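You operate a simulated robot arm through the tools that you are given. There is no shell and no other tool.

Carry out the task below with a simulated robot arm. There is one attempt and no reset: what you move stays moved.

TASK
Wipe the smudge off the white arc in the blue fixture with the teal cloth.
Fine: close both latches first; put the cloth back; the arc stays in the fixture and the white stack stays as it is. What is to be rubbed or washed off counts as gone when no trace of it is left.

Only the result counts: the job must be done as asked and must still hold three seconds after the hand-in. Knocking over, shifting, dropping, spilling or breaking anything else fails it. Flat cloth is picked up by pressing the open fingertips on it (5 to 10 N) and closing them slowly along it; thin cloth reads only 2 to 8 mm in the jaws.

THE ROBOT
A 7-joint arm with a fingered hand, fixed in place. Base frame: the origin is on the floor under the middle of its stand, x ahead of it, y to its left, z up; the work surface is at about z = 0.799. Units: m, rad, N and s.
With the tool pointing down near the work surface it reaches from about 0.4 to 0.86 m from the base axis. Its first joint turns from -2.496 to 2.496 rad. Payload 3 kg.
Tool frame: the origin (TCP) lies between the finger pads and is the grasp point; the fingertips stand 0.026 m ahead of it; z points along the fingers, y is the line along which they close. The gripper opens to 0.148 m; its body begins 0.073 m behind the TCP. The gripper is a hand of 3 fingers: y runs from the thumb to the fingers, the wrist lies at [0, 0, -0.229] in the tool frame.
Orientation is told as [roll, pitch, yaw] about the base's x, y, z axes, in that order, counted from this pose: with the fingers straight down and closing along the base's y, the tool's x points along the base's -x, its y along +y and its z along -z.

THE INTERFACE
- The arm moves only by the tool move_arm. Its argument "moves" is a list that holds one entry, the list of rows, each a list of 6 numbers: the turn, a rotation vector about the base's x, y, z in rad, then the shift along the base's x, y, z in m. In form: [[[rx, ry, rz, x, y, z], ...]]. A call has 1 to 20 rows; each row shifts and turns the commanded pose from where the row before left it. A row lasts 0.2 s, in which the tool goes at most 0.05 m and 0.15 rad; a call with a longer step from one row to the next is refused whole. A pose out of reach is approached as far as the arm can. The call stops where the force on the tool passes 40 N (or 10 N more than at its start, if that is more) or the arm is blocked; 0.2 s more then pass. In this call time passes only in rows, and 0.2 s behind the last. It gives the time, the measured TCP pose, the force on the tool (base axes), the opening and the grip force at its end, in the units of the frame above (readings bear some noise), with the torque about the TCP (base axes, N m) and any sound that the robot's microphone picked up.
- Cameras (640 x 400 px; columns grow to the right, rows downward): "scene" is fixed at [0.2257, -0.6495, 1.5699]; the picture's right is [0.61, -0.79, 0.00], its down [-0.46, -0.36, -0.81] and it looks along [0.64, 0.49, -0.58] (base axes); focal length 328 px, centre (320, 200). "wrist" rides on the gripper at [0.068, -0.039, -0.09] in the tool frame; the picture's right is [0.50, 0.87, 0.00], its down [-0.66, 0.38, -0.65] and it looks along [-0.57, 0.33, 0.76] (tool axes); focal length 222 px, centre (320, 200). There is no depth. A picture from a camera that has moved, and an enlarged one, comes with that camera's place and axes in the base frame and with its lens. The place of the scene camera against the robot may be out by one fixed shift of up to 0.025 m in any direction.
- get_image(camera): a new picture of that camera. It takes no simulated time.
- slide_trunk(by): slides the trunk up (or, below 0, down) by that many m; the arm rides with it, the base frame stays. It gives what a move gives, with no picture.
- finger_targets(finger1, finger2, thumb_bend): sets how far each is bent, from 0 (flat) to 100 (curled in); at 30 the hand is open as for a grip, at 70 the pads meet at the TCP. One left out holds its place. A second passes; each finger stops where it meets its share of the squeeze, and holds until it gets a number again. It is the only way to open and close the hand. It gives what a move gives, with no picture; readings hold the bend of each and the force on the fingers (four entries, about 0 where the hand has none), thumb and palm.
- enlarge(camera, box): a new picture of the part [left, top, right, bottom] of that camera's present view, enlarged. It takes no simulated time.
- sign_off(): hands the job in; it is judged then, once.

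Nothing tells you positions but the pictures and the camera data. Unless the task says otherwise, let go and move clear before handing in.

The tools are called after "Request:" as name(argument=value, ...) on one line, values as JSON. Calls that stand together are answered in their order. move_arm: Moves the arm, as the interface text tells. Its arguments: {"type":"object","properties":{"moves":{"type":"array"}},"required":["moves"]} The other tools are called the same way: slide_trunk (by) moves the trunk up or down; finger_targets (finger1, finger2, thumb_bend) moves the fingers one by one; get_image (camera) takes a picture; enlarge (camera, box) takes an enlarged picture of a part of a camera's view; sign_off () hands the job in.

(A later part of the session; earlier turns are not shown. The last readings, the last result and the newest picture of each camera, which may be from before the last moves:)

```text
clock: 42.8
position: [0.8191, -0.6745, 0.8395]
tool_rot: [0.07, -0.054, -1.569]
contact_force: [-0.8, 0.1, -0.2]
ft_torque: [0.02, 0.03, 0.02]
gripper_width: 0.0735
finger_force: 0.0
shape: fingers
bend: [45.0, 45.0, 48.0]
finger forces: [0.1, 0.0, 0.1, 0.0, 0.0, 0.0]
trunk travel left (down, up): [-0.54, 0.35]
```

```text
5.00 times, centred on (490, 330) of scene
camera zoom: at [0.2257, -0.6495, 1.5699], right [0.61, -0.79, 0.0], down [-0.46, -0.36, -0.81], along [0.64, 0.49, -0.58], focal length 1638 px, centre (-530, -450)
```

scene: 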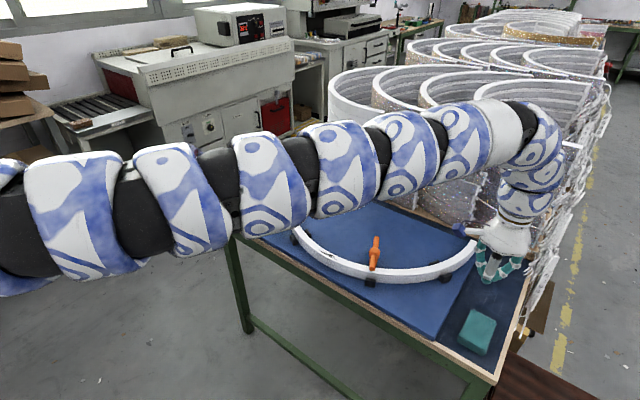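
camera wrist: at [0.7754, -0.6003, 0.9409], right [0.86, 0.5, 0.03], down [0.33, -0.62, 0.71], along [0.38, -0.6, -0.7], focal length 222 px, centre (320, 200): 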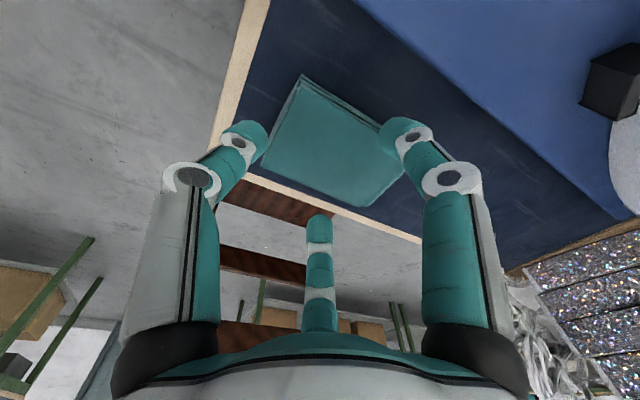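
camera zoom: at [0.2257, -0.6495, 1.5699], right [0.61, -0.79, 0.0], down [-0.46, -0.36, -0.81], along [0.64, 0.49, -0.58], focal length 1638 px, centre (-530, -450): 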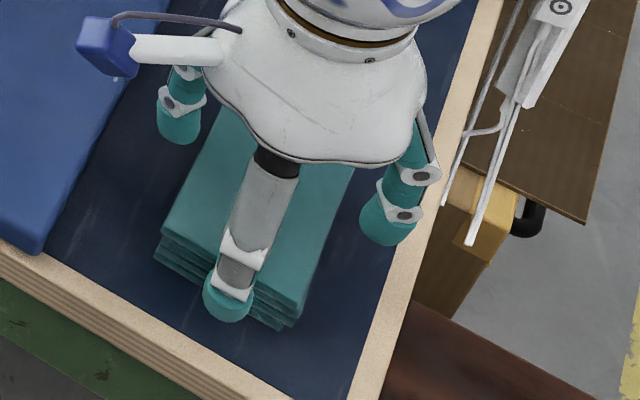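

The fingers straddle the cloth cleanly. I'll continue down in small trunk steps, watching for contact.

Request:
slide_trunk(by=-0.008)

Request:
enlarge(camera="scene", box=[450, 290, 530, 370])

Request:
enlarge(camera="wrist", box=[180, 40, 480, 240])

```text
clock: 43.4
position: [0.8188, -0.6752, 0.8314]
tool_rot: [0.071, -0.053, -1.568]
contact_force: [0.0, -0.4, 0.0]
ft_torque: [0.01, -0.01, 0.04]
gripper_width: 0.0735
finger_force: 0.3
shape: fingers
bend: [45.0, 45.0, 48.0]
finger forces: [0.0, 0.0, 0.0, 0.0, 0.0, 0.1]
trunk travel left (down, up): [-0.532, 0.358]
```

```text
5.00 times, centred on (490, 330) of scene
camera zoom: at [0.2257, -0.6495, 1.5699], right [0.61, -0.79, 0.0], down [-0.46, -0.36, -0.81], along [0.64, 0.49, -0.58], focal length 1638 px, centre (-530, -450)
```

zoom: 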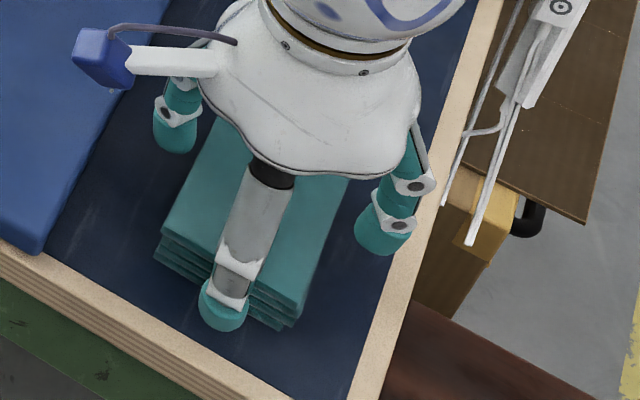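

```text
2.00 times, centred on (330, 140) of wrist
camera zoom: at [0.7735, -0.604, 0.9148], right [0.86, 0.5, 0.03], down [0.33, -0.62, 0.71], along [0.38, -0.6, -0.7], focal length 444 px, centre (300, 320)
```

zoom: 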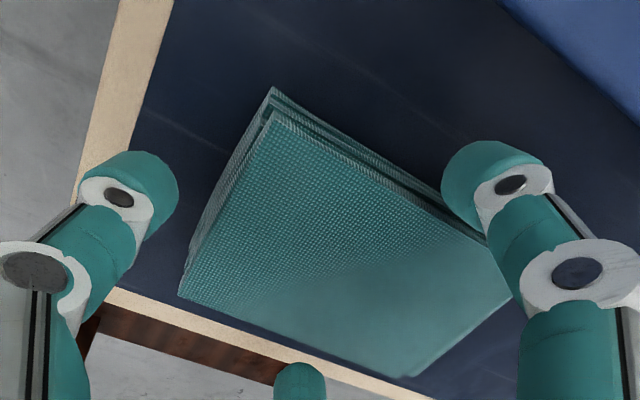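

No contact yet. I'll go another 5 mm.

Request:
slide_trunk(by=-0.005)

```text
clock: 43.9
position: [0.8193, -0.6747, 0.8268]
tool_rot: [0.071, -0.054, -1.57]
contact_force: [0.0, 0.6, -0.4]
ft_torque: [-0.02, -0.01, -0.03]
gripper_width: 0.0734
finger_force: 0.1
shape: fingers
bend: [45.0, 45.0, 48.0]
finger forces: [0.1, 0.1, 0.1, 0.0, 0.1, 0.0]
trunk travel left (down, up): [-0.527, 0.363]
```

Still free at TCP z=0.827. I'll take another small step to locate the surface.

Request:
slide_trunk(by=-0.004)

Request:
enlarge(camera="scene", box=[450, 290, 530, 370])

```text
clock: 44.4
position: [0.8196, -0.6765, 0.8228]
tool_rot: [0.07, -0.056, -1.567]
contact_force: [0.7, -0.1, 0.3]
ft_torque: [0.02, 0.0, -0.03]
gripper_width: 0.0734
finger_force: 0.1
shape: fingers
bend: [45.0, 45.0, 48.0]
finger forces: [0.0, 0.0, 0.1, 0.0, 0.0, 0.1]
trunk travel left (down, up): [-0.523, 0.367]
```

```text
5.00 times, centred on (490, 330) of scene
camera zoom: at [0.2257, -0.6495, 1.5699], right [0.61, -0.79, 0.0], down [-0.46, -0.36, -0.81], along [0.64, 0.49, -0.58], focal length 1638 px, centre (-530, -450)
```

zoom: 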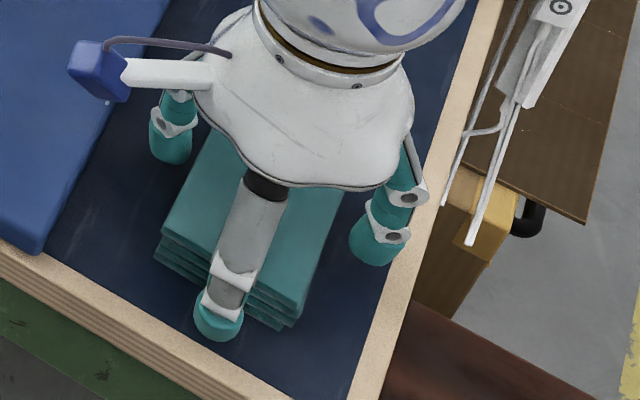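

No contact at TCP z=0.823, so the tips should be a few millimetres above the table and alongside the cloth. That suits a grip that leaves the cloth protruding below the tips. I'll close slowly.

Request:
finger_targets(finger1=50, finger2=50, thumb_bend=53)

Request:
enlarge(camera="wrist", box=[180, 40, 480, 240])

Request:
enlarge(camera="scene", box=[450, 290, 530, 370])

```text
clock: 45.4
position: [0.8199, -0.6755, 0.8213]
tool_rot: [0.069, -0.055, -1.57]
contact_force: [0.6, -0.1, 0.2]
ft_torque: [0.0, -0.01, -0.02]
gripper_width: 0.0586
finger_force: 0.6
shape: fingers
bend: [49.0, 49.0, 53.0]
finger forces: [0.5, 0.5, 0.1, 0.0, 0.1, 0.0]
trunk travel left (down, up): [-0.523, 0.367]
```

```text
2.00 times, centred on (330, 140) of wrist
camera zoom: at [0.7735, -0.6041, 0.9055], right [0.86, 0.5, 0.03], down [0.33, -0.62, 0.71], along [0.38, -0.6, -0.7], focal length 444 px, centre (300, 320)
```

zoom: 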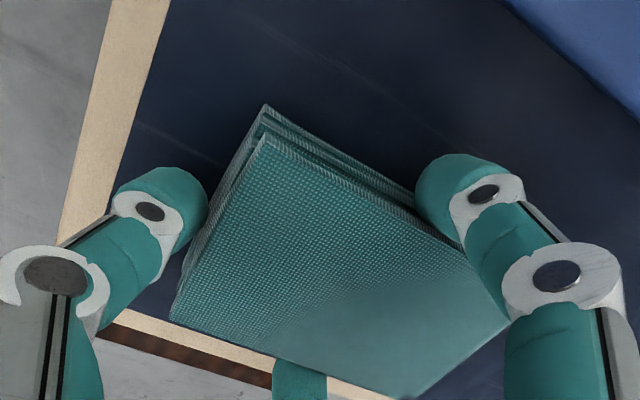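

```text
5.00 times, centred on (490, 330) of scene
camera zoom: at [0.2257, -0.6495, 1.5699], right [0.61, -0.79, 0.0], down [-0.46, -0.36, -0.81], along [0.64, 0.49, -0.58], focal length 1638 px, centre (-530, -450)
```

zoom: 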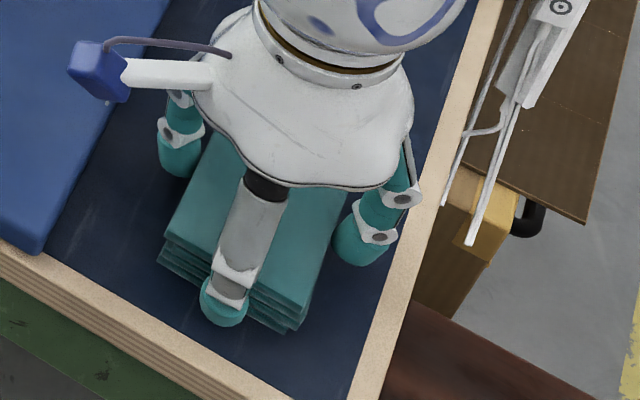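

Both fingers touch the cloth sides evenly at 0.5 N each. I'll continue closing with the thumb following.

Request:
finger_targets(finger1=56, finger2=56, thumb_bend=59)

Request:
enlarge(camera="wrist", box=[180, 40, 480, 240])

Request:
enlarge(camera="scene", box=[450, 290, 530, 370])

```text
clock: 46.4
position: [0.8189, -0.6754, 0.8225]
tool_rot: [0.07, -0.055, -1.569]
contact_force: [-0.1, 0.1, 0.4]
ft_torque: [0.02, -0.01, 0.0]
gripper_width: 0.0515
finger_force: 5.6
shape: fingers
bend: [50.0, 50.0, 57.0]
finger forces: [3.9, 4.2, 0.0, 0.1, 3.5, 0.0]
trunk travel left (down, up): [-0.523, 0.367]
```

```text
2.00 times, centred on (330, 140) of wrist
camera zoom: at [0.7735, -0.6041, 0.9056], right [0.86, 0.5, 0.03], down [0.33, -0.62, 0.71], along [0.38, -0.6, -0.7], focal length 444 px, centre (300, 320)
```

zoom: 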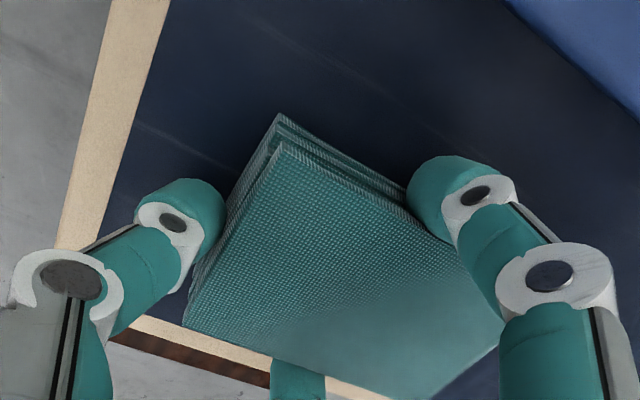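

```text
5.00 times, centred on (490, 330) of scene
camera zoom: at [0.2257, -0.6495, 1.5699], right [0.61, -0.79, 0.0], down [-0.46, -0.36, -0.81], along [0.64, 0.49, -0.58], focal length 1638 px, centre (-530, -450)
```

zoom: 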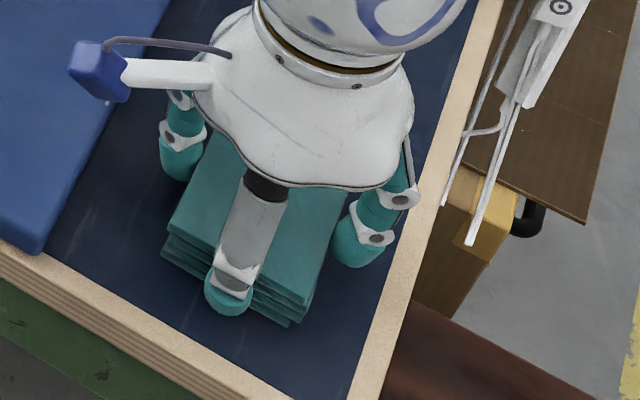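

The cloth is held on three sides at about 4 N per finger and looks intact. I'll firm the grip a little before lifting.

Request:
finger_targets(finger1=62, finger2=62, thumb_bend=65)

Request:
enlarge(camera="wrist", box=[180, 40, 480, 240])

```text
clock: 47.4
position: [0.8189, -0.6756, 0.8216]
tool_rot: [0.07, -0.055, -1.569]
contact_force: [-0.3, 0.1, 0.0]
ft_torque: [0.01, 0.01, 0.04]
gripper_width: 0.0476
finger_force: 10.4
shape: fingers
bend: [50.0, 51.0, 60.0]
finger forces: [7.0, 6.5, 0.0, 0.0, 7.1, 0.0]
trunk travel left (down, up): [-0.523, 0.367]
```

```text
2.00 times, centred on (330, 140) of wrist
camera zoom: at [0.7735, -0.6041, 0.9056], right [0.86, 0.5, 0.03], down [0.33, -0.62, 0.71], along [0.38, -0.6, -0.7], focal length 444 px, centre (300, 320)
```

zoom: 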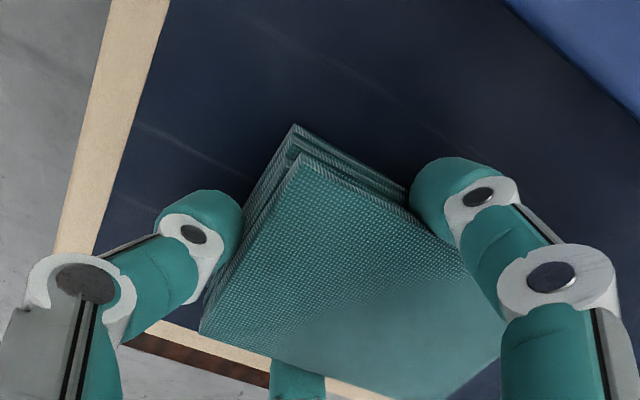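

The grip is about 7 N on all three, and the cloth slid roughly 1 cm outward between the fingers. I'll account for that when putting it back. Lifting gently with the trunk now.

Request:
slide_trunk(by=0.03)

Request:
get_image(camera="wrist")

Request:
enlarge(camera="scene", box=[450, 280, 530, 370])

```text
clock: 48.2
position: [0.8187, -0.676, 0.8522]
tool_rot: [0.07, -0.055, -1.569]
contact_force: [-0.1, -0.3, -0.3]
ft_torque: [-0.04, 0.0, 0.02]
gripper_width: 0.0476
finger_force: 10.7
shape: fingers
bend: [50.0, 51.0, 60.0]
finger forces: [6.9, 6.5, 0.1, 0.1, 7.1, 0.0]
trunk travel left (down, up): [-0.553, 0.337]
```

```text
taken
camera wrist: at [0.7736, -0.6042, 0.9353], right [0.86, 0.5, 0.03], down [0.33, -0.62, 0.71], along [0.38, -0.6, -0.7], focal length 222 px, centre (320, 200)
```

wrist: 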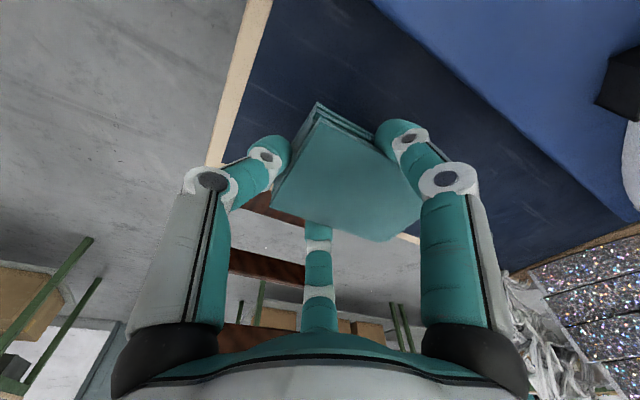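

```text
4.44 times, centred on (490, 325) of scene
camera zoom: at [0.2257, -0.6495, 1.5699], right [0.61, -0.79, 0.0], down [-0.46, -0.36, -0.81], along [0.64, 0.49, -0.58], focal length 1456 px, centre (-436, -356)
```

zoom: 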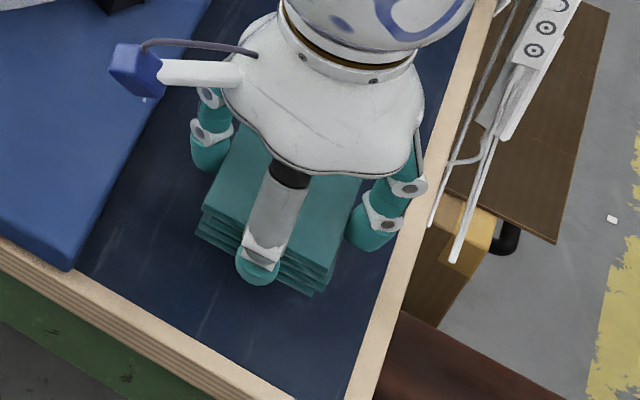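

The cloth lifts as one firm stack, but the fingertips seem to reach its bottom or slightly below, which could bump the arc while wiping. I'll set it down a few centimetres nearer, where I have reach, and re-grip higher with the fingers at its middle.

Request:
move_arm(moves=[[[0, 0, 0, -0.015, 0.0065, 0], [0, 0, 0, -0.015, 0.0065, 0]]])

Request:
slide_trunk(by=-0.028)

Request:
enlarge(camera="scene", box=[450, 280, 530, 370])

```text
clock: 48.8
position: [0.7881, -0.663, 0.8526]
tool_rot: [0.073, -0.053, -1.571]
contact_force: [-0.4, 0.0, -0.1]
ft_torque: [0.04, 0.0, -0.02]
gripper_width: 0.0473
finger_force: 10.3
shape: fingers
bend: [50.0, 51.0, 61.0]
finger forces: [6.7, 6.5, 0.0, 0.0, 7.0, 0.0]
trunk travel left (down, up): [-0.553, 0.337]
```

```text
clock: 49.5
position: [0.7895, -0.6619, 0.8256]
tool_rot: [0.069, -0.055, -1.571]
contact_force: [0.1, -0.3, -0.2]
ft_torque: [0.01, 0.04, -0.01]
gripper_width: 0.0474
finger_force: 10.0
shape: fingers
bend: [50.0, 51.0, 61.0]
finger forces: [6.8, 6.5, 0.0, 0.1, 6.9, 0.0]
trunk travel left (down, up): [-0.525, 0.365]
```

```text
4.44 times, centred on (490, 325) of scene
camera zoom: at [0.2257, -0.6495, 1.5699], right [0.61, -0.79, 0.0], down [-0.46, -0.36, -0.81], along [0.64, 0.49, -0.58], focal length 1456 px, centre (-436, -356)
```

zoom: 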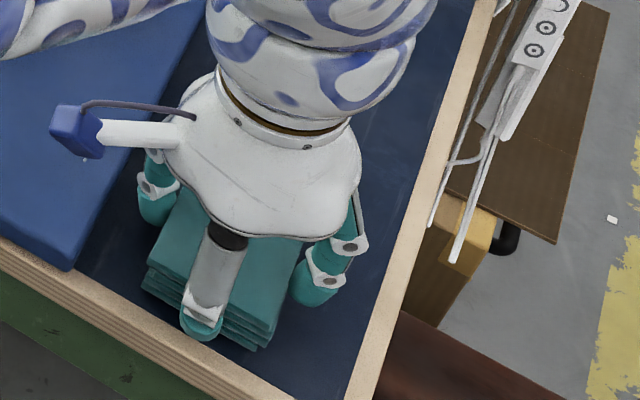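

The cloth is about 4 mm above the table. I'll set it down and check the force.

Request:
slide_trunk(by=-0.004)

Request:
finger_targets(finger1=46, finger2=46, thumb_bend=50)

Request:
enlarge(camera="wrist", box=[180, 40, 480, 240])

Request:
enlarge(camera="scene", box=[450, 280, 530, 370])

```text
clock: 50.0
position: [0.7889, -0.6622, 0.8211]
tool_rot: [0.071, -0.053, -1.569]
contact_force: [0.2, 0.5, 2.3]
ft_torque: [0.11, -0.07, 0.01]
gripper_width: 0.0471
finger_force: 9.9
shape: fingers
bend: [50.0, 51.0, 61.0]
finger forces: [7.0, 6.8, 0.0, 0.0, 6.8, 0.1]
trunk travel left (down, up): [-0.521, 0.369]
```

```text
clock: 51.0
position: [0.7898, -0.6622, 0.8198]
tool_rot: [0.071, -0.054, -1.57]
contact_force: [0.2, -1.1, 0.2]
ft_torque: [-0.03, -0.03, 0.01]
gripper_width: 0.0684
finger_force: 0.0
shape: fingers
bend: [46.0, 46.0, 50.0]
finger forces: [0.1, 0.0, 0.0, 0.1, 0.0, 0.0]
trunk travel left (down, up): [-0.521, 0.369]
```

```text
2.00 times, centred on (330, 140) of wrist
camera zoom: at [0.7437, -0.5906, 0.9038], right [0.86, 0.5, 0.03], down [0.33, -0.62, 0.71], along [0.38, -0.6, -0.7], focal length 444 px, centre (300, 320)
```

zoom: 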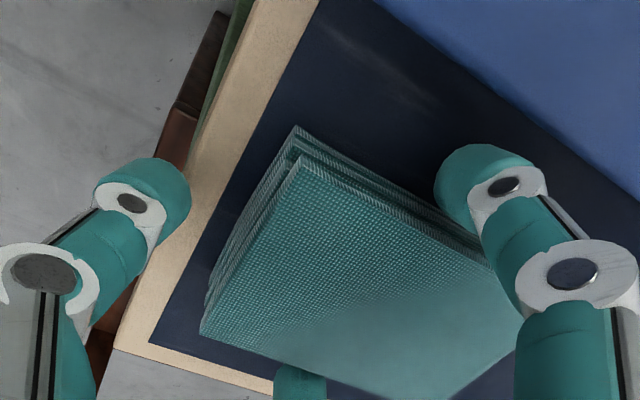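

```text
4.44 times, centred on (490, 325) of scene
camera zoom: at [0.2257, -0.6495, 1.5699], right [0.61, -0.79, 0.0], down [-0.46, -0.36, -0.81], along [0.64, 0.49, -0.58], focal length 1456 px, centre (-436, -356)
```

zoom: 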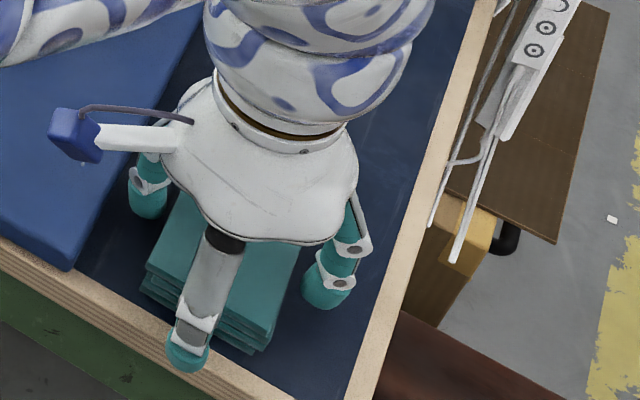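

The cloth is down (2.3 N at contact) and released. To know how far the tips reach, I'll lower in 2–3 mm steps until they touch the table.

Request:
slide_trunk(by=-0.003)

Request:
slide_trunk(by=-0.002)

```text
clock: 51.5
position: [0.7891, -0.6601, 0.8177]
tool_rot: [0.07, -0.055, -1.57]
contact_force: [-0.4, -0.4, 0.0]
ft_torque: [-0.01, 0.04, 0.03]
gripper_width: 0.0684
finger_force: 0.1
shape: fingers
bend: [46.0, 46.0, 50.0]
finger forces: [0.0, 0.0, 0.1, 0.1, 0.0, 0.0]
trunk travel left (down, up): [-0.518, 0.372]
```

```text
clock: 52.1
position: [0.7892, -0.6622, 0.8161]
tool_rot: [0.069, -0.054, -1.568]
contact_force: [0.5, -0.8, -0.6]
ft_torque: [-0.01, 0.02, 0.05]
gripper_width: 0.0683
finger_force: 0.1
shape: fingers
bend: [46.0, 46.0, 50.0]
finger forces: [0.0, 0.0, 0.1, 0.1, 0.1, 0.0]
trunk travel left (down, up): [-0.516, 0.374]
```

Still no contact at 0.816, so the tips were at least 5 mm above the table. I'll continue down to find the surface.

Request:
slide_trunk(by=-0.003)

Request:
slide_trunk(by=-0.002)

```text
clock: 52.6
position: [0.7896, -0.662, 0.8137]
tool_rot: [0.073, -0.056, -1.569]
contact_force: [-0.5, -1.3, 9.2]
ft_torque: [0.38, -0.09, 0.0]
gripper_width: 0.0688
finger_force: 4.5
shape: fingers
bend: [46.0, 46.0, 50.0]
finger forces: [7.3, 0.0, 0.0, 0.0, 1.7, 0.0]
trunk travel left (down, up): [-0.513, 0.377]
```

```text
clock: 53.1
position: [0.7886, -0.6614, 0.8143]
tool_rot: [0.074, -0.059, -1.569]
contact_force: [-1.5, -2.4, 22.2]
ft_torque: [0.93, -0.34, 0.04]
gripper_width: 0.0692
finger_force: 11.1
shape: fingers
bend: [45.0, 46.0, 50.0]
finger forces: [19.9, 0.0, 0.0, 0.0, 2.2, 0.1]
trunk travel left (down, up): [-0.511, 0.379]
```

Touching at TCP z≈0.814 puts the table at z≈0.787, which agrees with the stereo. So at TCP z≈0.822 the cloth protrudes 7 mm or more below the tips and that grip was fine. I'll back up and re-grip there.

Request:
slide_trunk(by=0.0095)

Request:
finger_targets(finger1=54, finger2=54, thumb_bend=58)

Request:
finger_targets(finger1=64, finger2=64, thumb_bend=64)

Request:
enlarge(camera="wrist", box=[180, 40, 480, 240])

```text
clock: 53.7
position: [0.7887, -0.6619, 0.8189]
tool_rot: [0.07, -0.055, -1.568]
contact_force: [-0.4, -0.8, 0.9]
ft_torque: [0.05, 0.01, -0.02]
gripper_width: 0.0688
finger_force: 0.0
shape: fingers
bend: [46.0, 46.0, 50.0]
finger forces: [0.1, 0.0, 0.1, 0.0, 0.0, 0.1]
trunk travel left (down, up): [-0.521, 0.369]
```

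```text
clock: 54.7
position: [0.7903, -0.6606, 0.8202]
tool_rot: [0.07, -0.053, -1.569]
contact_force: [0.7, 0.0, -0.3]
ft_torque: [-0.01, 0.01, 0.02]
gripper_width: 0.0495
finger_force: 2.8
shape: fingers
bend: [50.0, 50.0, 57.0]
finger forces: [3.1, 3.1, 0.0, 0.1, 0.2, 0.0]
trunk travel left (down, up): [-0.521, 0.369]
```

```text
clock: 55.7
position: [0.7892, -0.6612, 0.8202]
tool_rot: [0.069, -0.054, -1.57]
contact_force: [-0.9, 0.4, 0.7]
ft_torque: [-0.02, -0.02, 0.0]
gripper_width: 0.047
finger_force: 9.5
shape: fingers
bend: [50.0, 50.0, 60.0]
finger forces: [6.2, 6.5, 0.0, 0.0, 6.1, 0.1]
trunk travel left (down, up): [-0.521, 0.369]
```

```text
2.00 times, centred on (330, 140) of wrist
camera zoom: at [0.7438, -0.5907, 0.9033], right [0.86, 0.5, 0.03], down [0.33, -0.62, 0.71], along [0.38, -0.6, -0.7], focal length 444 px, centre (300, 320)
```

zoom: 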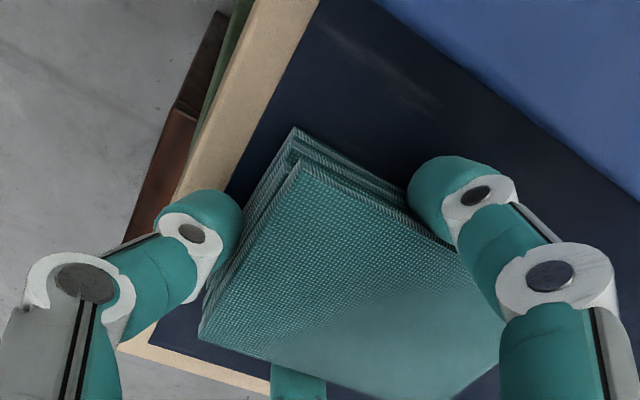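

The cloth is gripped firmly and evenly. I'll lift with the trunk well clear of everything.

Request:
slide_trunk(by=0.04)

Request:
slide_trunk(by=0.16)

Request:
get_image(camera="scene")

Request:
get_image(camera="wrist")

```text
clock: 56.5
position: [0.7888, -0.6621, 0.8608]
tool_rot: [0.071, -0.053, -1.567]
contact_force: [0.1, -0.5, -0.7]
ft_torque: [0.0, 0.02, -0.02]
gripper_width: 0.0471
finger_force: 9.8
shape: fingers
bend: [50.0, 50.0, 60.0]
finger forces: [6.3, 6.5, 0.0, 0.0, 6.0, 0.0]
trunk travel left (down, up): [-0.561, 0.329]
```

```text
clock: 58.4
position: [0.7892, -0.6625, 1.0204]
tool_rot: [0.07, -0.053, -1.571]
contact_force: [-0.2, 0.9, -0.6]
ft_torque: [0.02, -0.02, -0.03]
gripper_width: 0.0469
finger_force: 9.5
shape: fingers
bend: [50.0, 50.0, 60.0]
finger forces: [6.3, 6.5, 0.0, 0.0, 6.1, 0.0]
trunk travel left (down, up): [-0.721, 0.169]
```

```text
taken
```

scene: 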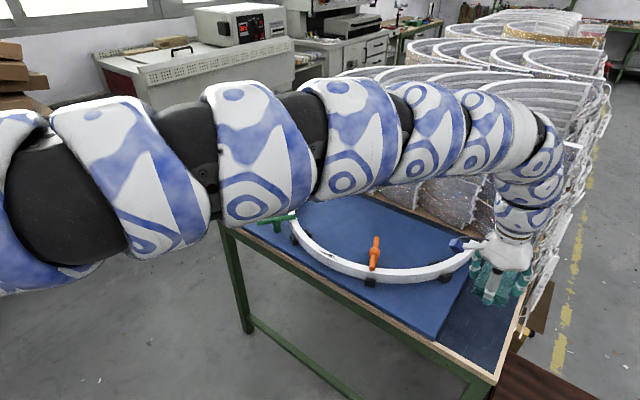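

```text
taken
camera wrist: at [0.7438, -0.5907, 1.1031], right [0.86, 0.5, 0.03], down [0.33, -0.62, 0.71], along [0.38, -0.6, -0.7], focal length 222 px, centre (320, 200)
```

wrist: 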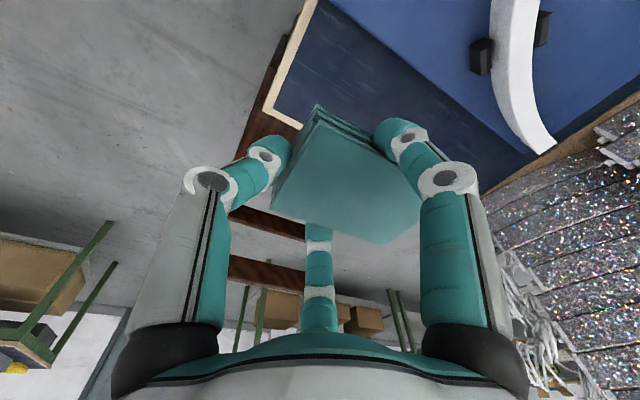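

The cloth is held securely. I'll carry it toward the smudge at a safe height, keeping the orientation so its bottom stays flat.

Request:
move_arm(moves=[[[0, 0, 0, 0, 0.042, -0.002], [0, 0, 0, 0, 0.042, -0.004], [0, 0, 0, 0, 0.042, -0.006], [0, 0, 0, 0, 0.042, -0.006], [0, 0, 0, 0, 0.042, -0.006]]])

```text
clock: 59.5
position: [0.7914, -0.4512, 0.9962]
tool_rot: [0.069, -0.054, -1.572]
contact_force: [0.1, -0.7, 0.0]
ft_torque: [0.03, 0.03, 0.02]
gripper_width: 0.0459
finger_force: 9.0
shape: fingers
bend: [51.0, 51.0, 60.0]
finger forces: [6.5, 6.5, 0.1, 0.0, 5.6, 0.0]
trunk travel left (down, up): [-0.721, 0.169]
```

Reached (0.791, -0.451) without reach problems. I'll check that the cloth hasn't shifted in the grip, then continue more slowly.

Request:
get_image(camera="wrist")

Request:
move_arm(moves=[[[0, 0, 0, -0.002, 0.025, -0.005], [0, 0, 0, -0.002, 0.025, -0.005], [0, 0, 0, -0.002, 0.025, -0.005], [0, 0, 0, -0.002, 0.025, -0.005], [0, 0, 0, -0.002, 0.025, -0.005], [0, 0, 0, -0.002, 0.025, -0.005], [0, 0, 0, -0.002, 0.025, -0.005], [0, 0, 0, -0.002, 0.02, -0.005]]])

Request:
get_image(camera="wrist")

Request:
enlarge(camera="scene", box=[240, 160, 420, 300])

```text
taken
camera wrist: at [0.7457, -0.3803, 1.0789], right [0.86, 0.5, 0.03], down [0.33, -0.62, 0.71], along [0.38, -0.61, -0.7], focal length 222 px, centre (320, 200)
```

wrist: 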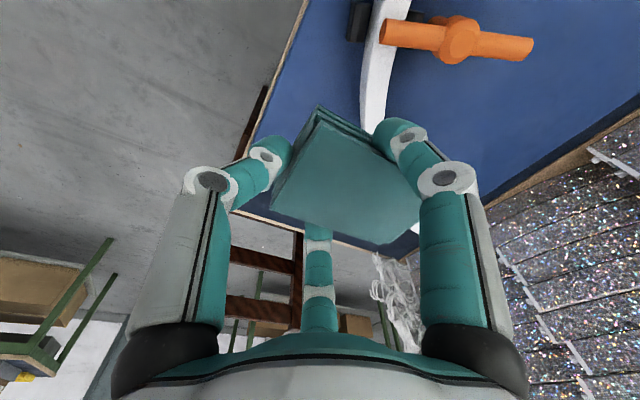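

```text
clock: 61.4
position: [0.7908, -0.2603, 0.9442]
tool_rot: [0.071, -0.056, -1.571]
contact_force: [0.3, -0.8, -0.3]
ft_torque: [0.0, 0.02, -0.06]
gripper_width: 0.0458
finger_force: 9.3
shape: fingers
bend: [51.0, 51.0, 60.0]
finger forces: [6.4, 6.5, 0.0, 0.0, 5.5, 0.0]
out of reach, approached as far as the arm can: row 3, 4, 5, 7
trunk travel left (down, up): [-0.721, 0.169]
```

```text
taken
camera wrist: at [0.7445, -0.189, 1.0273], right [0.86, 0.5, 0.03], down [0.33, -0.62, 0.71], along [0.38, -0.61, -0.7], focal length 222 px, centre (320, 200)
```

wrist: 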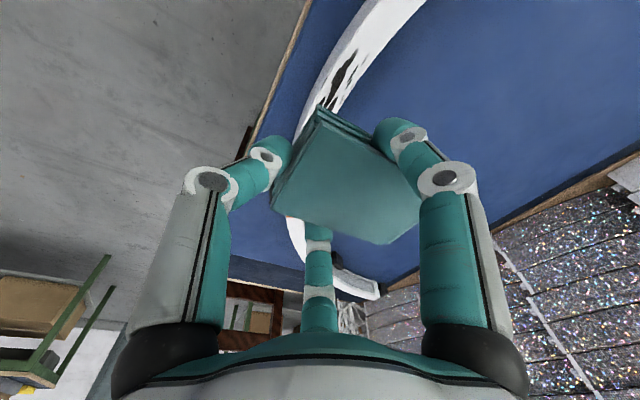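

```text
2.86 times, centred on (330, 230) of scene
camera zoom: at [0.2257, -0.6495, 1.5699], right [0.61, -0.79, 0.0], down [-0.46, -0.36, -0.81], along [0.64, 0.49, -0.58], focal length 936 px, centre (291, 114)
```

zoom: 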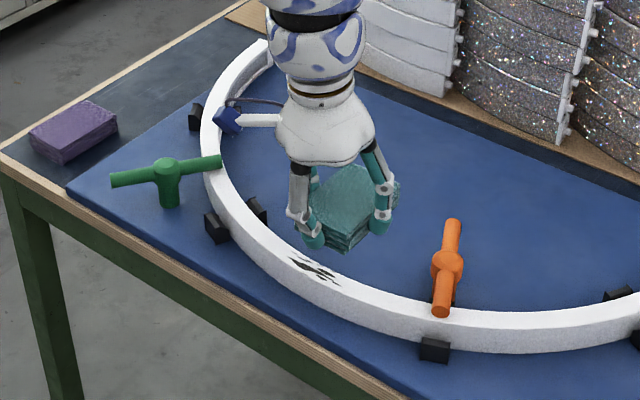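

The cloth hovers just above the smudge region. I'll move to (0.773, -0.238) and descend to about 2.5 cm above the arc.

Request:
move_arm(moves=[[[0, 0, 0, -0.004, 0.007, -0.015], [0, 0, 0, -0.006, 0.007, -0.015], [0, 0, 0, -0.008, 0.008, -0.014]]])

Request:
get_image(camera="wrist")

Request:
enlarge(camera="scene", box=[270, 190, 390, 290])

```text
clock: 62.1
position: [0.7676, -0.2397, 0.9035]
tool_rot: [0.068, -0.055, -1.569]
contact_force: [-0.1, 0.1, 0.2]
ft_torque: [0.0, 0.01, -0.01]
gripper_width: 0.0459
finger_force: 8.8
shape: fingers
bend: [51.0, 51.0, 60.0]
finger forces: [6.4, 6.5, 0.1, 0.0, 5.4, 0.0]
trunk travel left (down, up): [-0.721, 0.169]
```

```text
taken
camera wrist: at [0.7228, -0.1689, 0.9861], right [0.86, 0.5, 0.03], down [0.33, -0.62, 0.71], along [0.38, -0.61, -0.7], focal length 222 px, centre (320, 200)
```

wrist: 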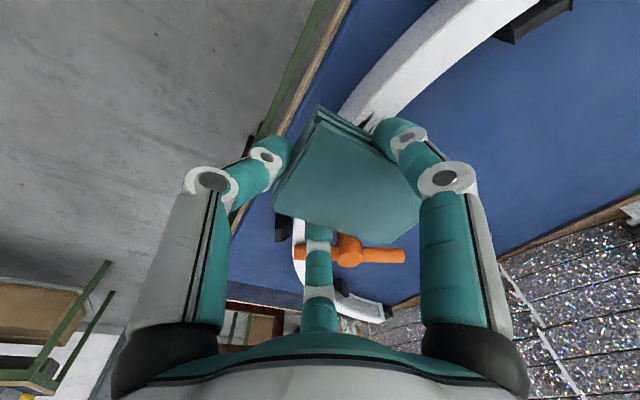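

```text
4.00 times, centred on (330, 240) of scene
camera zoom: at [0.2257, -0.6495, 1.5699], right [0.61, -0.79, 0.0], down [-0.46, -0.36, -0.81], along [0.64, 0.49, -0.58], focal length 1310 px, centre (280, 40)
```

zoom: 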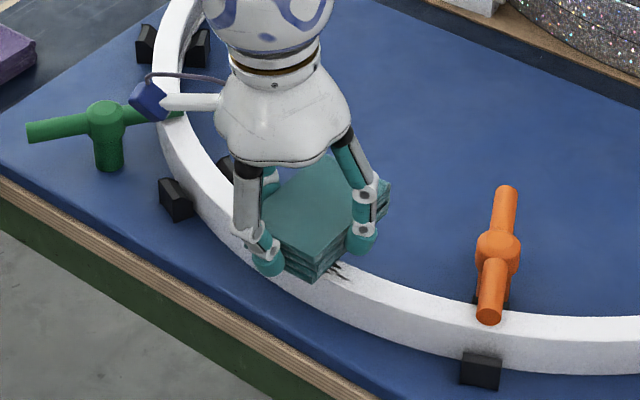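

The cloth is right over the smudge. I'll lower it carefully, feeling for contact with the arc top.

Request:
move_arm(moves=[[[0, 0, 0, 0.002, 0.001, -0.008], [0, 0, 0, 0.002, 0.001, -0.008], [0, 0, 0, 0, 0, -0.006]]])

Request:
move_arm(moves=[[[0, 0, 0, 0, 0, -0.004]]])

Request:
enlarge(camera="scene", box=[270, 190, 390, 290])

```text
clock: 63.0
position: [0.7733, -0.2357, 0.8793]
tool_rot: [0.069, -0.055, -1.571]
contact_force: [0.3, 0.5, 0.0]
ft_torque: [0.02, 0.03, 0.01]
gripper_width: 0.0458
finger_force: 9.2
shape: fingers
bend: [51.0, 51.0, 61.0]
finger forces: [6.5, 6.6, 0.0, 0.0, 5.3, 0.0]
trunk travel left (down, up): [-0.721, 0.169]
```

```text
clock: 63.4
position: [0.7742, -0.2344, 0.8762]
tool_rot: [0.07, -0.055, -1.569]
contact_force: [-0.2, -0.3, -0.8]
ft_torque: [0.0, 0.01, 0.01]
gripper_width: 0.0458
finger_force: 8.9
shape: fingers
bend: [51.0, 51.0, 61.0]
finger forces: [6.4, 6.5, 0.0, 0.0, 5.4, 0.0]
trunk travel left (down, up): [-0.721, 0.169]
```

```text
4.00 times, centred on (330, 240) of scene
camera zoom: at [0.2257, -0.6495, 1.5699], right [0.61, -0.79, 0.0], down [-0.46, -0.36, -0.81], along [0.64, 0.49, -0.58], focal length 1310 px, centre (280, 40)
```

zoom: 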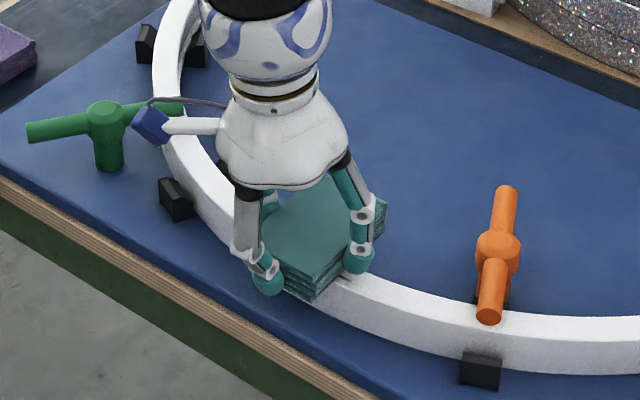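

It's very close to the arc top with no contact yet. I'll use smaller steps.

Request:
move_arm(moves=[[[0, 0, 0, 0, 0, -0.003]]])

Request:
move_arm(moves=[[[0, 0, 0, 0, 0, -0.002]]])

```text
clock: 63.8
position: [0.7748, -0.235, 0.8749]
tool_rot: [0.069, -0.056, -1.568]
contact_force: [-1.9, -0.3, 8.0]
ft_torque: [0.07, -0.07, 0.04]
gripper_width: 0.0453
finger_force: 11.1
shape: fingers
bend: [51.0, 51.0, 60.0]
finger forces: [7.4, 6.9, 0.0, 0.0, 7.0, 0.0]
trunk travel left (down, up): [-0.721, 0.169]
```

```text
clock: 64.2
position: [0.7734, -0.2356, 0.8723]
tool_rot: [0.072, -0.055, -1.569]
contact_force: [-2.5, 0.3, 15.6]
ft_torque: [0.03, -0.03, 0.01]
gripper_width: 0.0448
finger_force: 11.6
shape: fingers
bend: [51.0, 51.0, 61.0]
finger forces: [7.8, 7.4, 0.1, 0.1, 7.5, 0.0]
trunk travel left (down, up): [-0.721, 0.169]
```

The cloth contacts the arc at TCP z≈0.8745 and presses at 15 N now. I'll ease to about 8–10 N and make a first short rubbing pass along the arc.

Request:
move_arm(moves=[[[0, 0, 0, 0, 0, 0.0012], [0, 0, 0, 0, 0.008, 0], [0, 0, 0, 0, 0.008, 0], [0, 0, 0, 0, 0.008, 0]]])

Request:
enlarge(camera="scene", box=[290, 210, 390, 290])

```text
clock: 65.2
position: [0.7739, -0.212, 0.873]
tool_rot: [0.071, -0.054, -1.569]
contact_force: [-0.1, -1.6, 4.2]
ft_torque: [-0.07, -0.01, -0.01]
gripper_width: 0.0442
finger_force: 10.1
shape: fingers
bend: [51.0, 50.0, 61.0]
finger forces: [6.7, 7.4, 0.1, 0.0, 6.0, 0.0]
trunk travel left (down, up): [-0.721, 0.169]
```

```text
5.00 times, centred on (340, 250) of scene
camera zoom: at [0.2257, -0.6495, 1.5699], right [0.61, -0.79, 0.0], down [-0.46, -0.36, -0.81], along [0.64, 0.49, -0.58], focal length 1638 px, centre (220, -50)
```

zoom: 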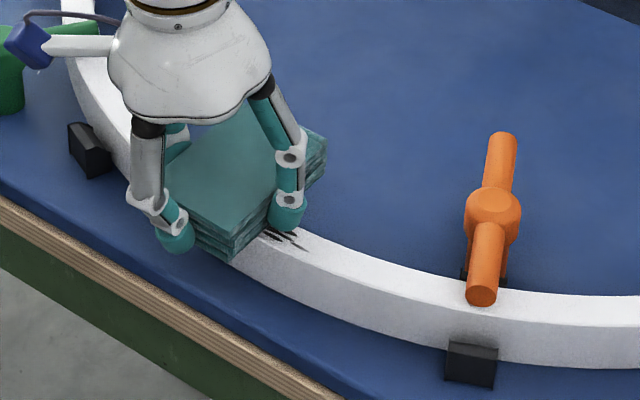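

Contact is steady at about 4 N. I'll press slightly more and sweep the other way across the whole smudge.

Request:
move_arm(moves=[[[0, 0, 0, 0, 0, -0.0008], [0, 0, 0, 0, -0.01, 0], [0, 0, 0, 0, -0.01, 0], [0, 0, 0, 0, -0.01, 0], [0, 0, 0, 0, -0.01, 0], [0, 0, 0, 0, -0.01, 0], [0, 0, 0, 0, -0.01, 0], [0, 0, 0, 0, -0.01, 0], [0, 0, 0, 0, -0.01, 0]]])

Request:
enlarge(camera="scene", box=[290, 210, 390, 290])

Request:
get_image(camera="wrist")

```text
clock: 67.2
position: [0.7741, -0.2937, 0.873]
tool_rot: [0.071, -0.054, -1.568]
contact_force: [0.8, 0.6, 4.2]
ft_torque: [0.09, -0.03, 0.02]
gripper_width: 0.0446
finger_force: 9.9
shape: fingers
bend: [50.0, 51.0, 62.0]
finger forces: [7.3, 6.6, 0.0, 0.1, 5.7, 0.0]
trunk travel left (down, up): [-0.721, 0.169]
```

```text
5.00 times, centred on (340, 250) of scene
camera zoom: at [0.2257, -0.6495, 1.5699], right [0.61, -0.79, 0.0], down [-0.46, -0.36, -0.81], along [0.64, 0.49, -0.58], focal length 1638 px, centre (220, -50)
```

zoom: 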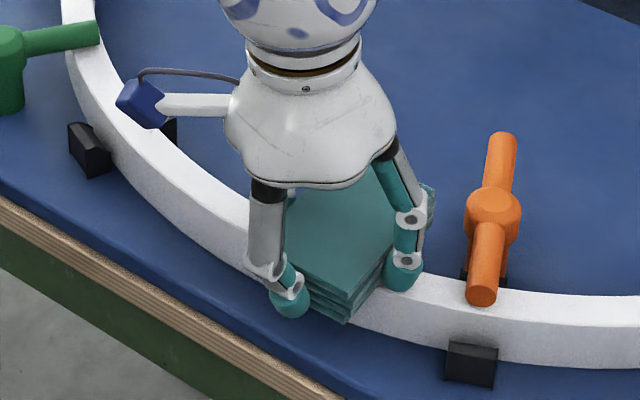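

```text
taken
camera wrist: at [0.729, -0.2227, 0.9556], right [0.86, 0.5, 0.03], down [0.33, -0.62, 0.71], along [0.38, -0.61, -0.7], focal length 222 px, centre (320, 200)
```

wrist: 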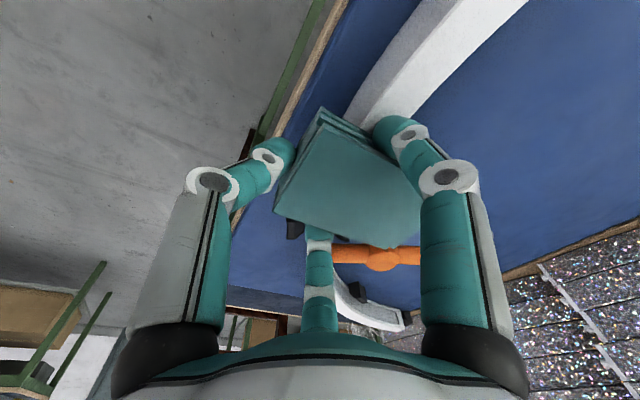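

The swept stretch looks clean. I'll make more passes back and forth, staying short of the orange latch.

Request:
move_arm(moves=[[[0, 0, 0, 0, 0, -0.0006], [0, 0, 0, 0, 0.011, 0], [0, 0, 0, 0, 0.011, 0], [0, 0, 0, 0, 0.011, 0], [0, 0, 0, 0, 0.011, 0], [0, 0, 0, 0, 0.011, 0], [0, 0, 0, 0, 0.011, 0], [0, 0, 0, 0, 0.011, 0], [0, 0, 0, 0, 0.011, 0], [0, 0, 0, 0, 0.011, 0], [0, 0, 0, 0, 0.011, 0]]])

Request:
enlarge(camera="scene", box=[290, 210, 390, 290])

```text
clock: 69.5
position: [0.7724, -0.1807, 0.8714]
tool_rot: [0.07, -0.053, -1.569]
contact_force: [0.0, -2.7, 9.5]
ft_torque: [-0.16, -0.14, -0.03]
gripper_width: 0.0433
finger_force: 9.6
shape: fingers
bend: [51.0, 50.0, 62.0]
finger forces: [6.4, 7.9, 0.0, 0.0, 5.4, 0.0]
trunk travel left (down, up): [-0.721, 0.169]
```

```text
5.00 times, centred on (340, 250) of scene
camera zoom: at [0.2257, -0.6495, 1.5699], right [0.61, -0.79, 0.0], down [-0.46, -0.36, -0.81], along [0.64, 0.49, -0.58], focal length 1638 px, centre (220, -50)
```

zoom: 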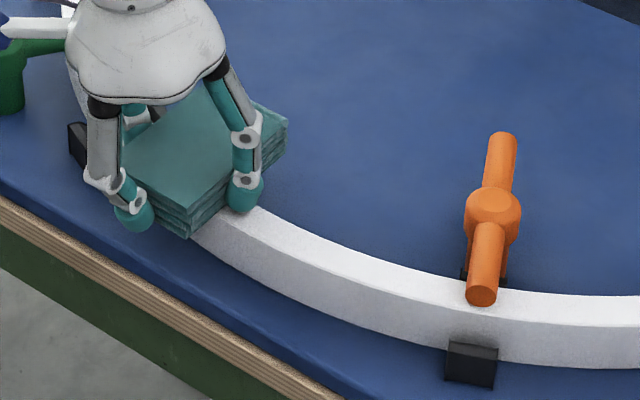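

The visible stretch of arc is clean. One more full sweep back, then I'll lift and inspect closely.

Request:
move_arm(moves=[[[0, 0, 0, 0, -0.011, 0], [0, 0, 0, 0, -0.011, 0], [0, 0, 0, 0, -0.011, 0], [0, 0, 0, 0, -0.011, 0], [0, 0, 0, 0, -0.011, 0], [0, 0, 0, 0, -0.011, 0], [0, 0, 0, 0, -0.011, 0], [0, 0, 0, 0, -0.011, 0], [0, 0, 0, 0, -0.011, 0], [0, 0, 0, 0, -0.011, 0]]])

Request:
move_arm(moves=[[[0, 0, 0, 0, 0.011, 0], [0, 0, 0, 0, 0.011, 0], [0, 0, 0, 0, 0.011, 0], [0, 0, 0, 0, 0.011, 0], [0, 0, 0, 0, 0.011, 0], [0, 0, 0, 0, 0.011, 0], [0, 0, 0, 0, 0.011, 0], [0, 0, 0, 0, 0.011, 0], [0, 0, 0, 0, 0.011, 0]]])

Request:
enlarge(camera="scene", box=[300, 235, 364, 275])

```text
clock: 71.8
position: [0.7761, -0.2939, 0.8722]
tool_rot: [0.071, -0.054, -1.569]
contact_force: [-0.8, -0.3, 1.8]
ft_torque: [0.07, -0.04, 0.0]
gripper_width: 0.044
finger_force: 9.4
shape: fingers
bend: [51.0, 51.0, 62.0]
finger forces: [7.0, 7.1, 0.1, 0.0, 5.1, 0.0]
trunk travel left (down, up): [-0.721, 0.169]
```

```text
clock: 73.8
position: [0.773, -0.1929, 0.8715]
tool_rot: [0.071, -0.054, -1.569]
contact_force: [0.3, -3.1, 13.1]
ft_torque: [0.06, -0.2, -0.04]
gripper_width: 0.043
finger_force: 13.8
shape: fingers
bend: [52.0, 50.0, 62.0]
finger forces: [14.5, 8.9, 0.0, 0.0, 4.8, 0.0]
trunk travel left (down, up): [-0.721, 0.169]
```

```text
10.00 times, centred on (332, 255) of scene
camera zoom: at [0.2257, -0.6495, 1.5699], right [0.61, -0.79, 0.0], down [-0.46, -0.36, -0.81], along [0.64, 0.49, -0.58], focal length 3275 px, centre (200, -350)
```

zoom: 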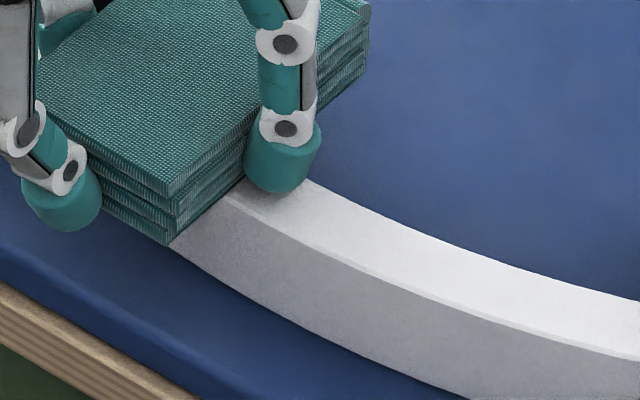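

The visible portion is spotless. Finger 1's force rose to 14.5 N, so its tip may be starting to touch the arc. I'll lift now and inspect the whole stretch.

Request:
move_arm(moves=[[[0, 0, 0, 0, 0, 0.01], [0, 0, 0, 0, 0, 0.02], [0, 0, 0, 0.004, -0.01, 0.02], [0, 0, 0, 0.006, -0.02, 0.02], [0, 0, 0, 0.006, -0.03, 0.01]]])

Request:
get_image(camera="scene")

Request:
enlarge(camera="scene", box=[296, 235, 360, 275])

Request:
get_image(camera="wrist")

```text
clock: 75.0
position: [0.7939, -0.254, 0.9498]
tool_rot: [0.068, -0.054, -1.568]
contact_force: [0.4, -0.9, 0.4]
ft_torque: [0.02, -0.02, 0.01]
gripper_width: 0.0433
finger_force: 8.8
shape: fingers
bend: [51.0, 51.0, 61.0]
finger forces: [7.0, 6.9, 0.1, 0.0, 4.6, 0.0]
out of reach, approached as far as the arm can: row 4
trunk travel left (down, up): [-0.721, 0.169]
```

```text
taken
```

scene: 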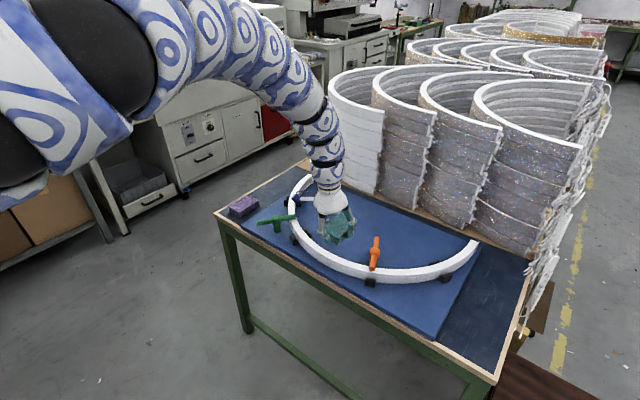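

```text
10.00 times, centred on (328, 255) of scene
camera zoom: at [0.2257, -0.6495, 1.5699], right [0.61, -0.79, 0.0], down [-0.46, -0.36, -0.81], along [0.64, 0.49, -0.58], focal length 3275 px, centre (240, -350)
```

zoom: 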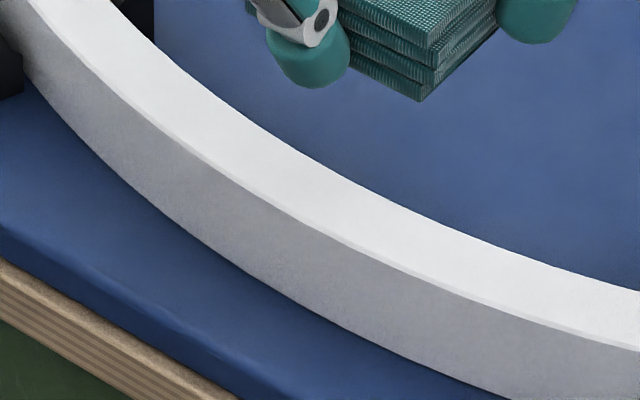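

```text
taken
camera wrist: at [0.7481, -0.1826, 1.0327], right [0.86, 0.5, 0.03], down [0.33, -0.62, 0.71], along [0.38, -0.6, -0.7], focal length 222 px, centre (320, 200)
```

wrist: 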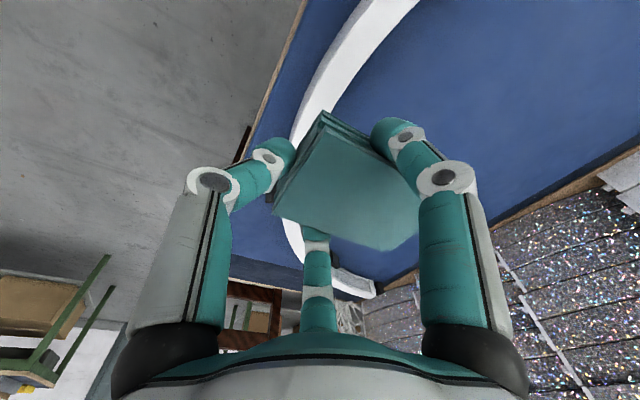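

The smudge looks gone. I'll zoom in further from both cameras to check for faint traces.

Request:
enlarge(camera="scene", box=[308, 243, 340, 263])

Request:
enlarge(camera="scene", box=[330, 252, 362, 272])

Request:
enlarge(camera="wrist", box=[280, 0, 440, 140])

Request:
enlarge(camera="scene", box=[220, 160, 500, 300])

```text
16.00 times, centred on (324, 253) of scene
camera zoom: at [0.2257, -0.6495, 1.5699], right [0.61, -0.79, 0.0], down [-0.46, -0.36, -0.81], along [0.64, 0.49, -0.58], focal length 5240 px, centre (256, -648)
```

zoom: 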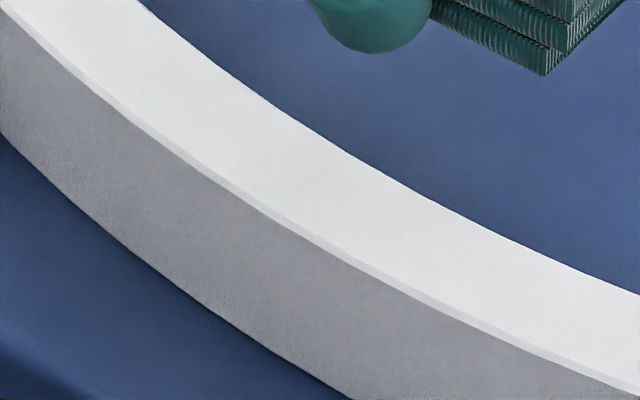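

```text
16.00 times, centred on (346, 262) of scene
camera zoom: at [0.2257, -0.6495, 1.5699], right [0.61, -0.79, 0.0], down [-0.46, -0.36, -0.81], along [0.64, 0.49, -0.58], focal length 5240 px, centre (-96, -792)
```

zoom: 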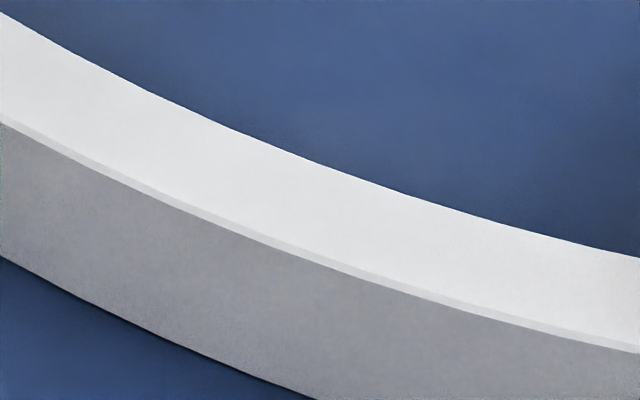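

```text
2.86 times, centred on (360, 70) of wrist
camera zoom: at [0.7481, -0.1826, 1.0327], right [0.86, 0.5, 0.03], down [0.33, -0.62, 0.71], along [0.38, -0.6, -0.7], focal length 635 px, centre (206, 571)
```

zoom: 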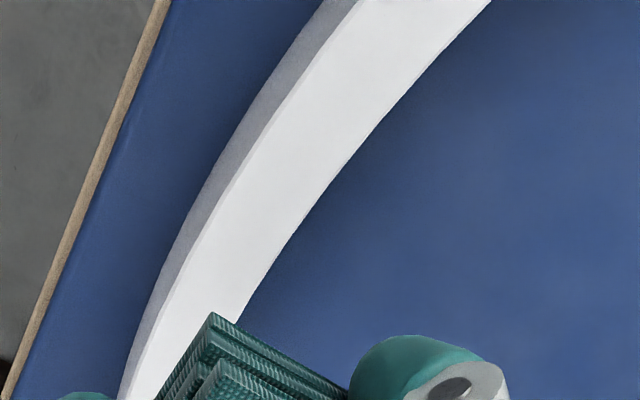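

```text
2.29 times, centred on (360, 230) of scene
camera zoom: at [0.2257, -0.6495, 1.5699], right [0.61, -0.79, 0.0], down [-0.46, -0.36, -0.81], along [0.64, 0.49, -0.58], focal length 749 px, centre (229, 131)
```

zoom: 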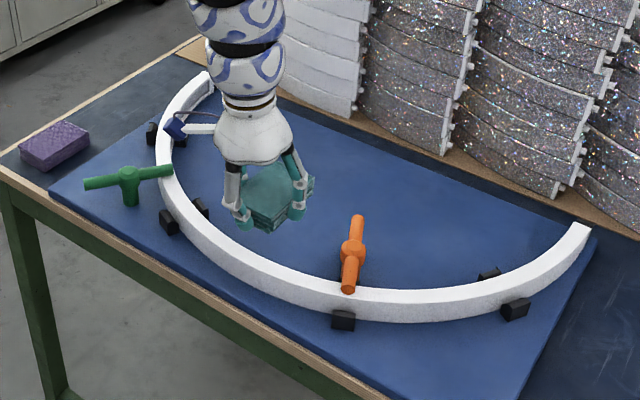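

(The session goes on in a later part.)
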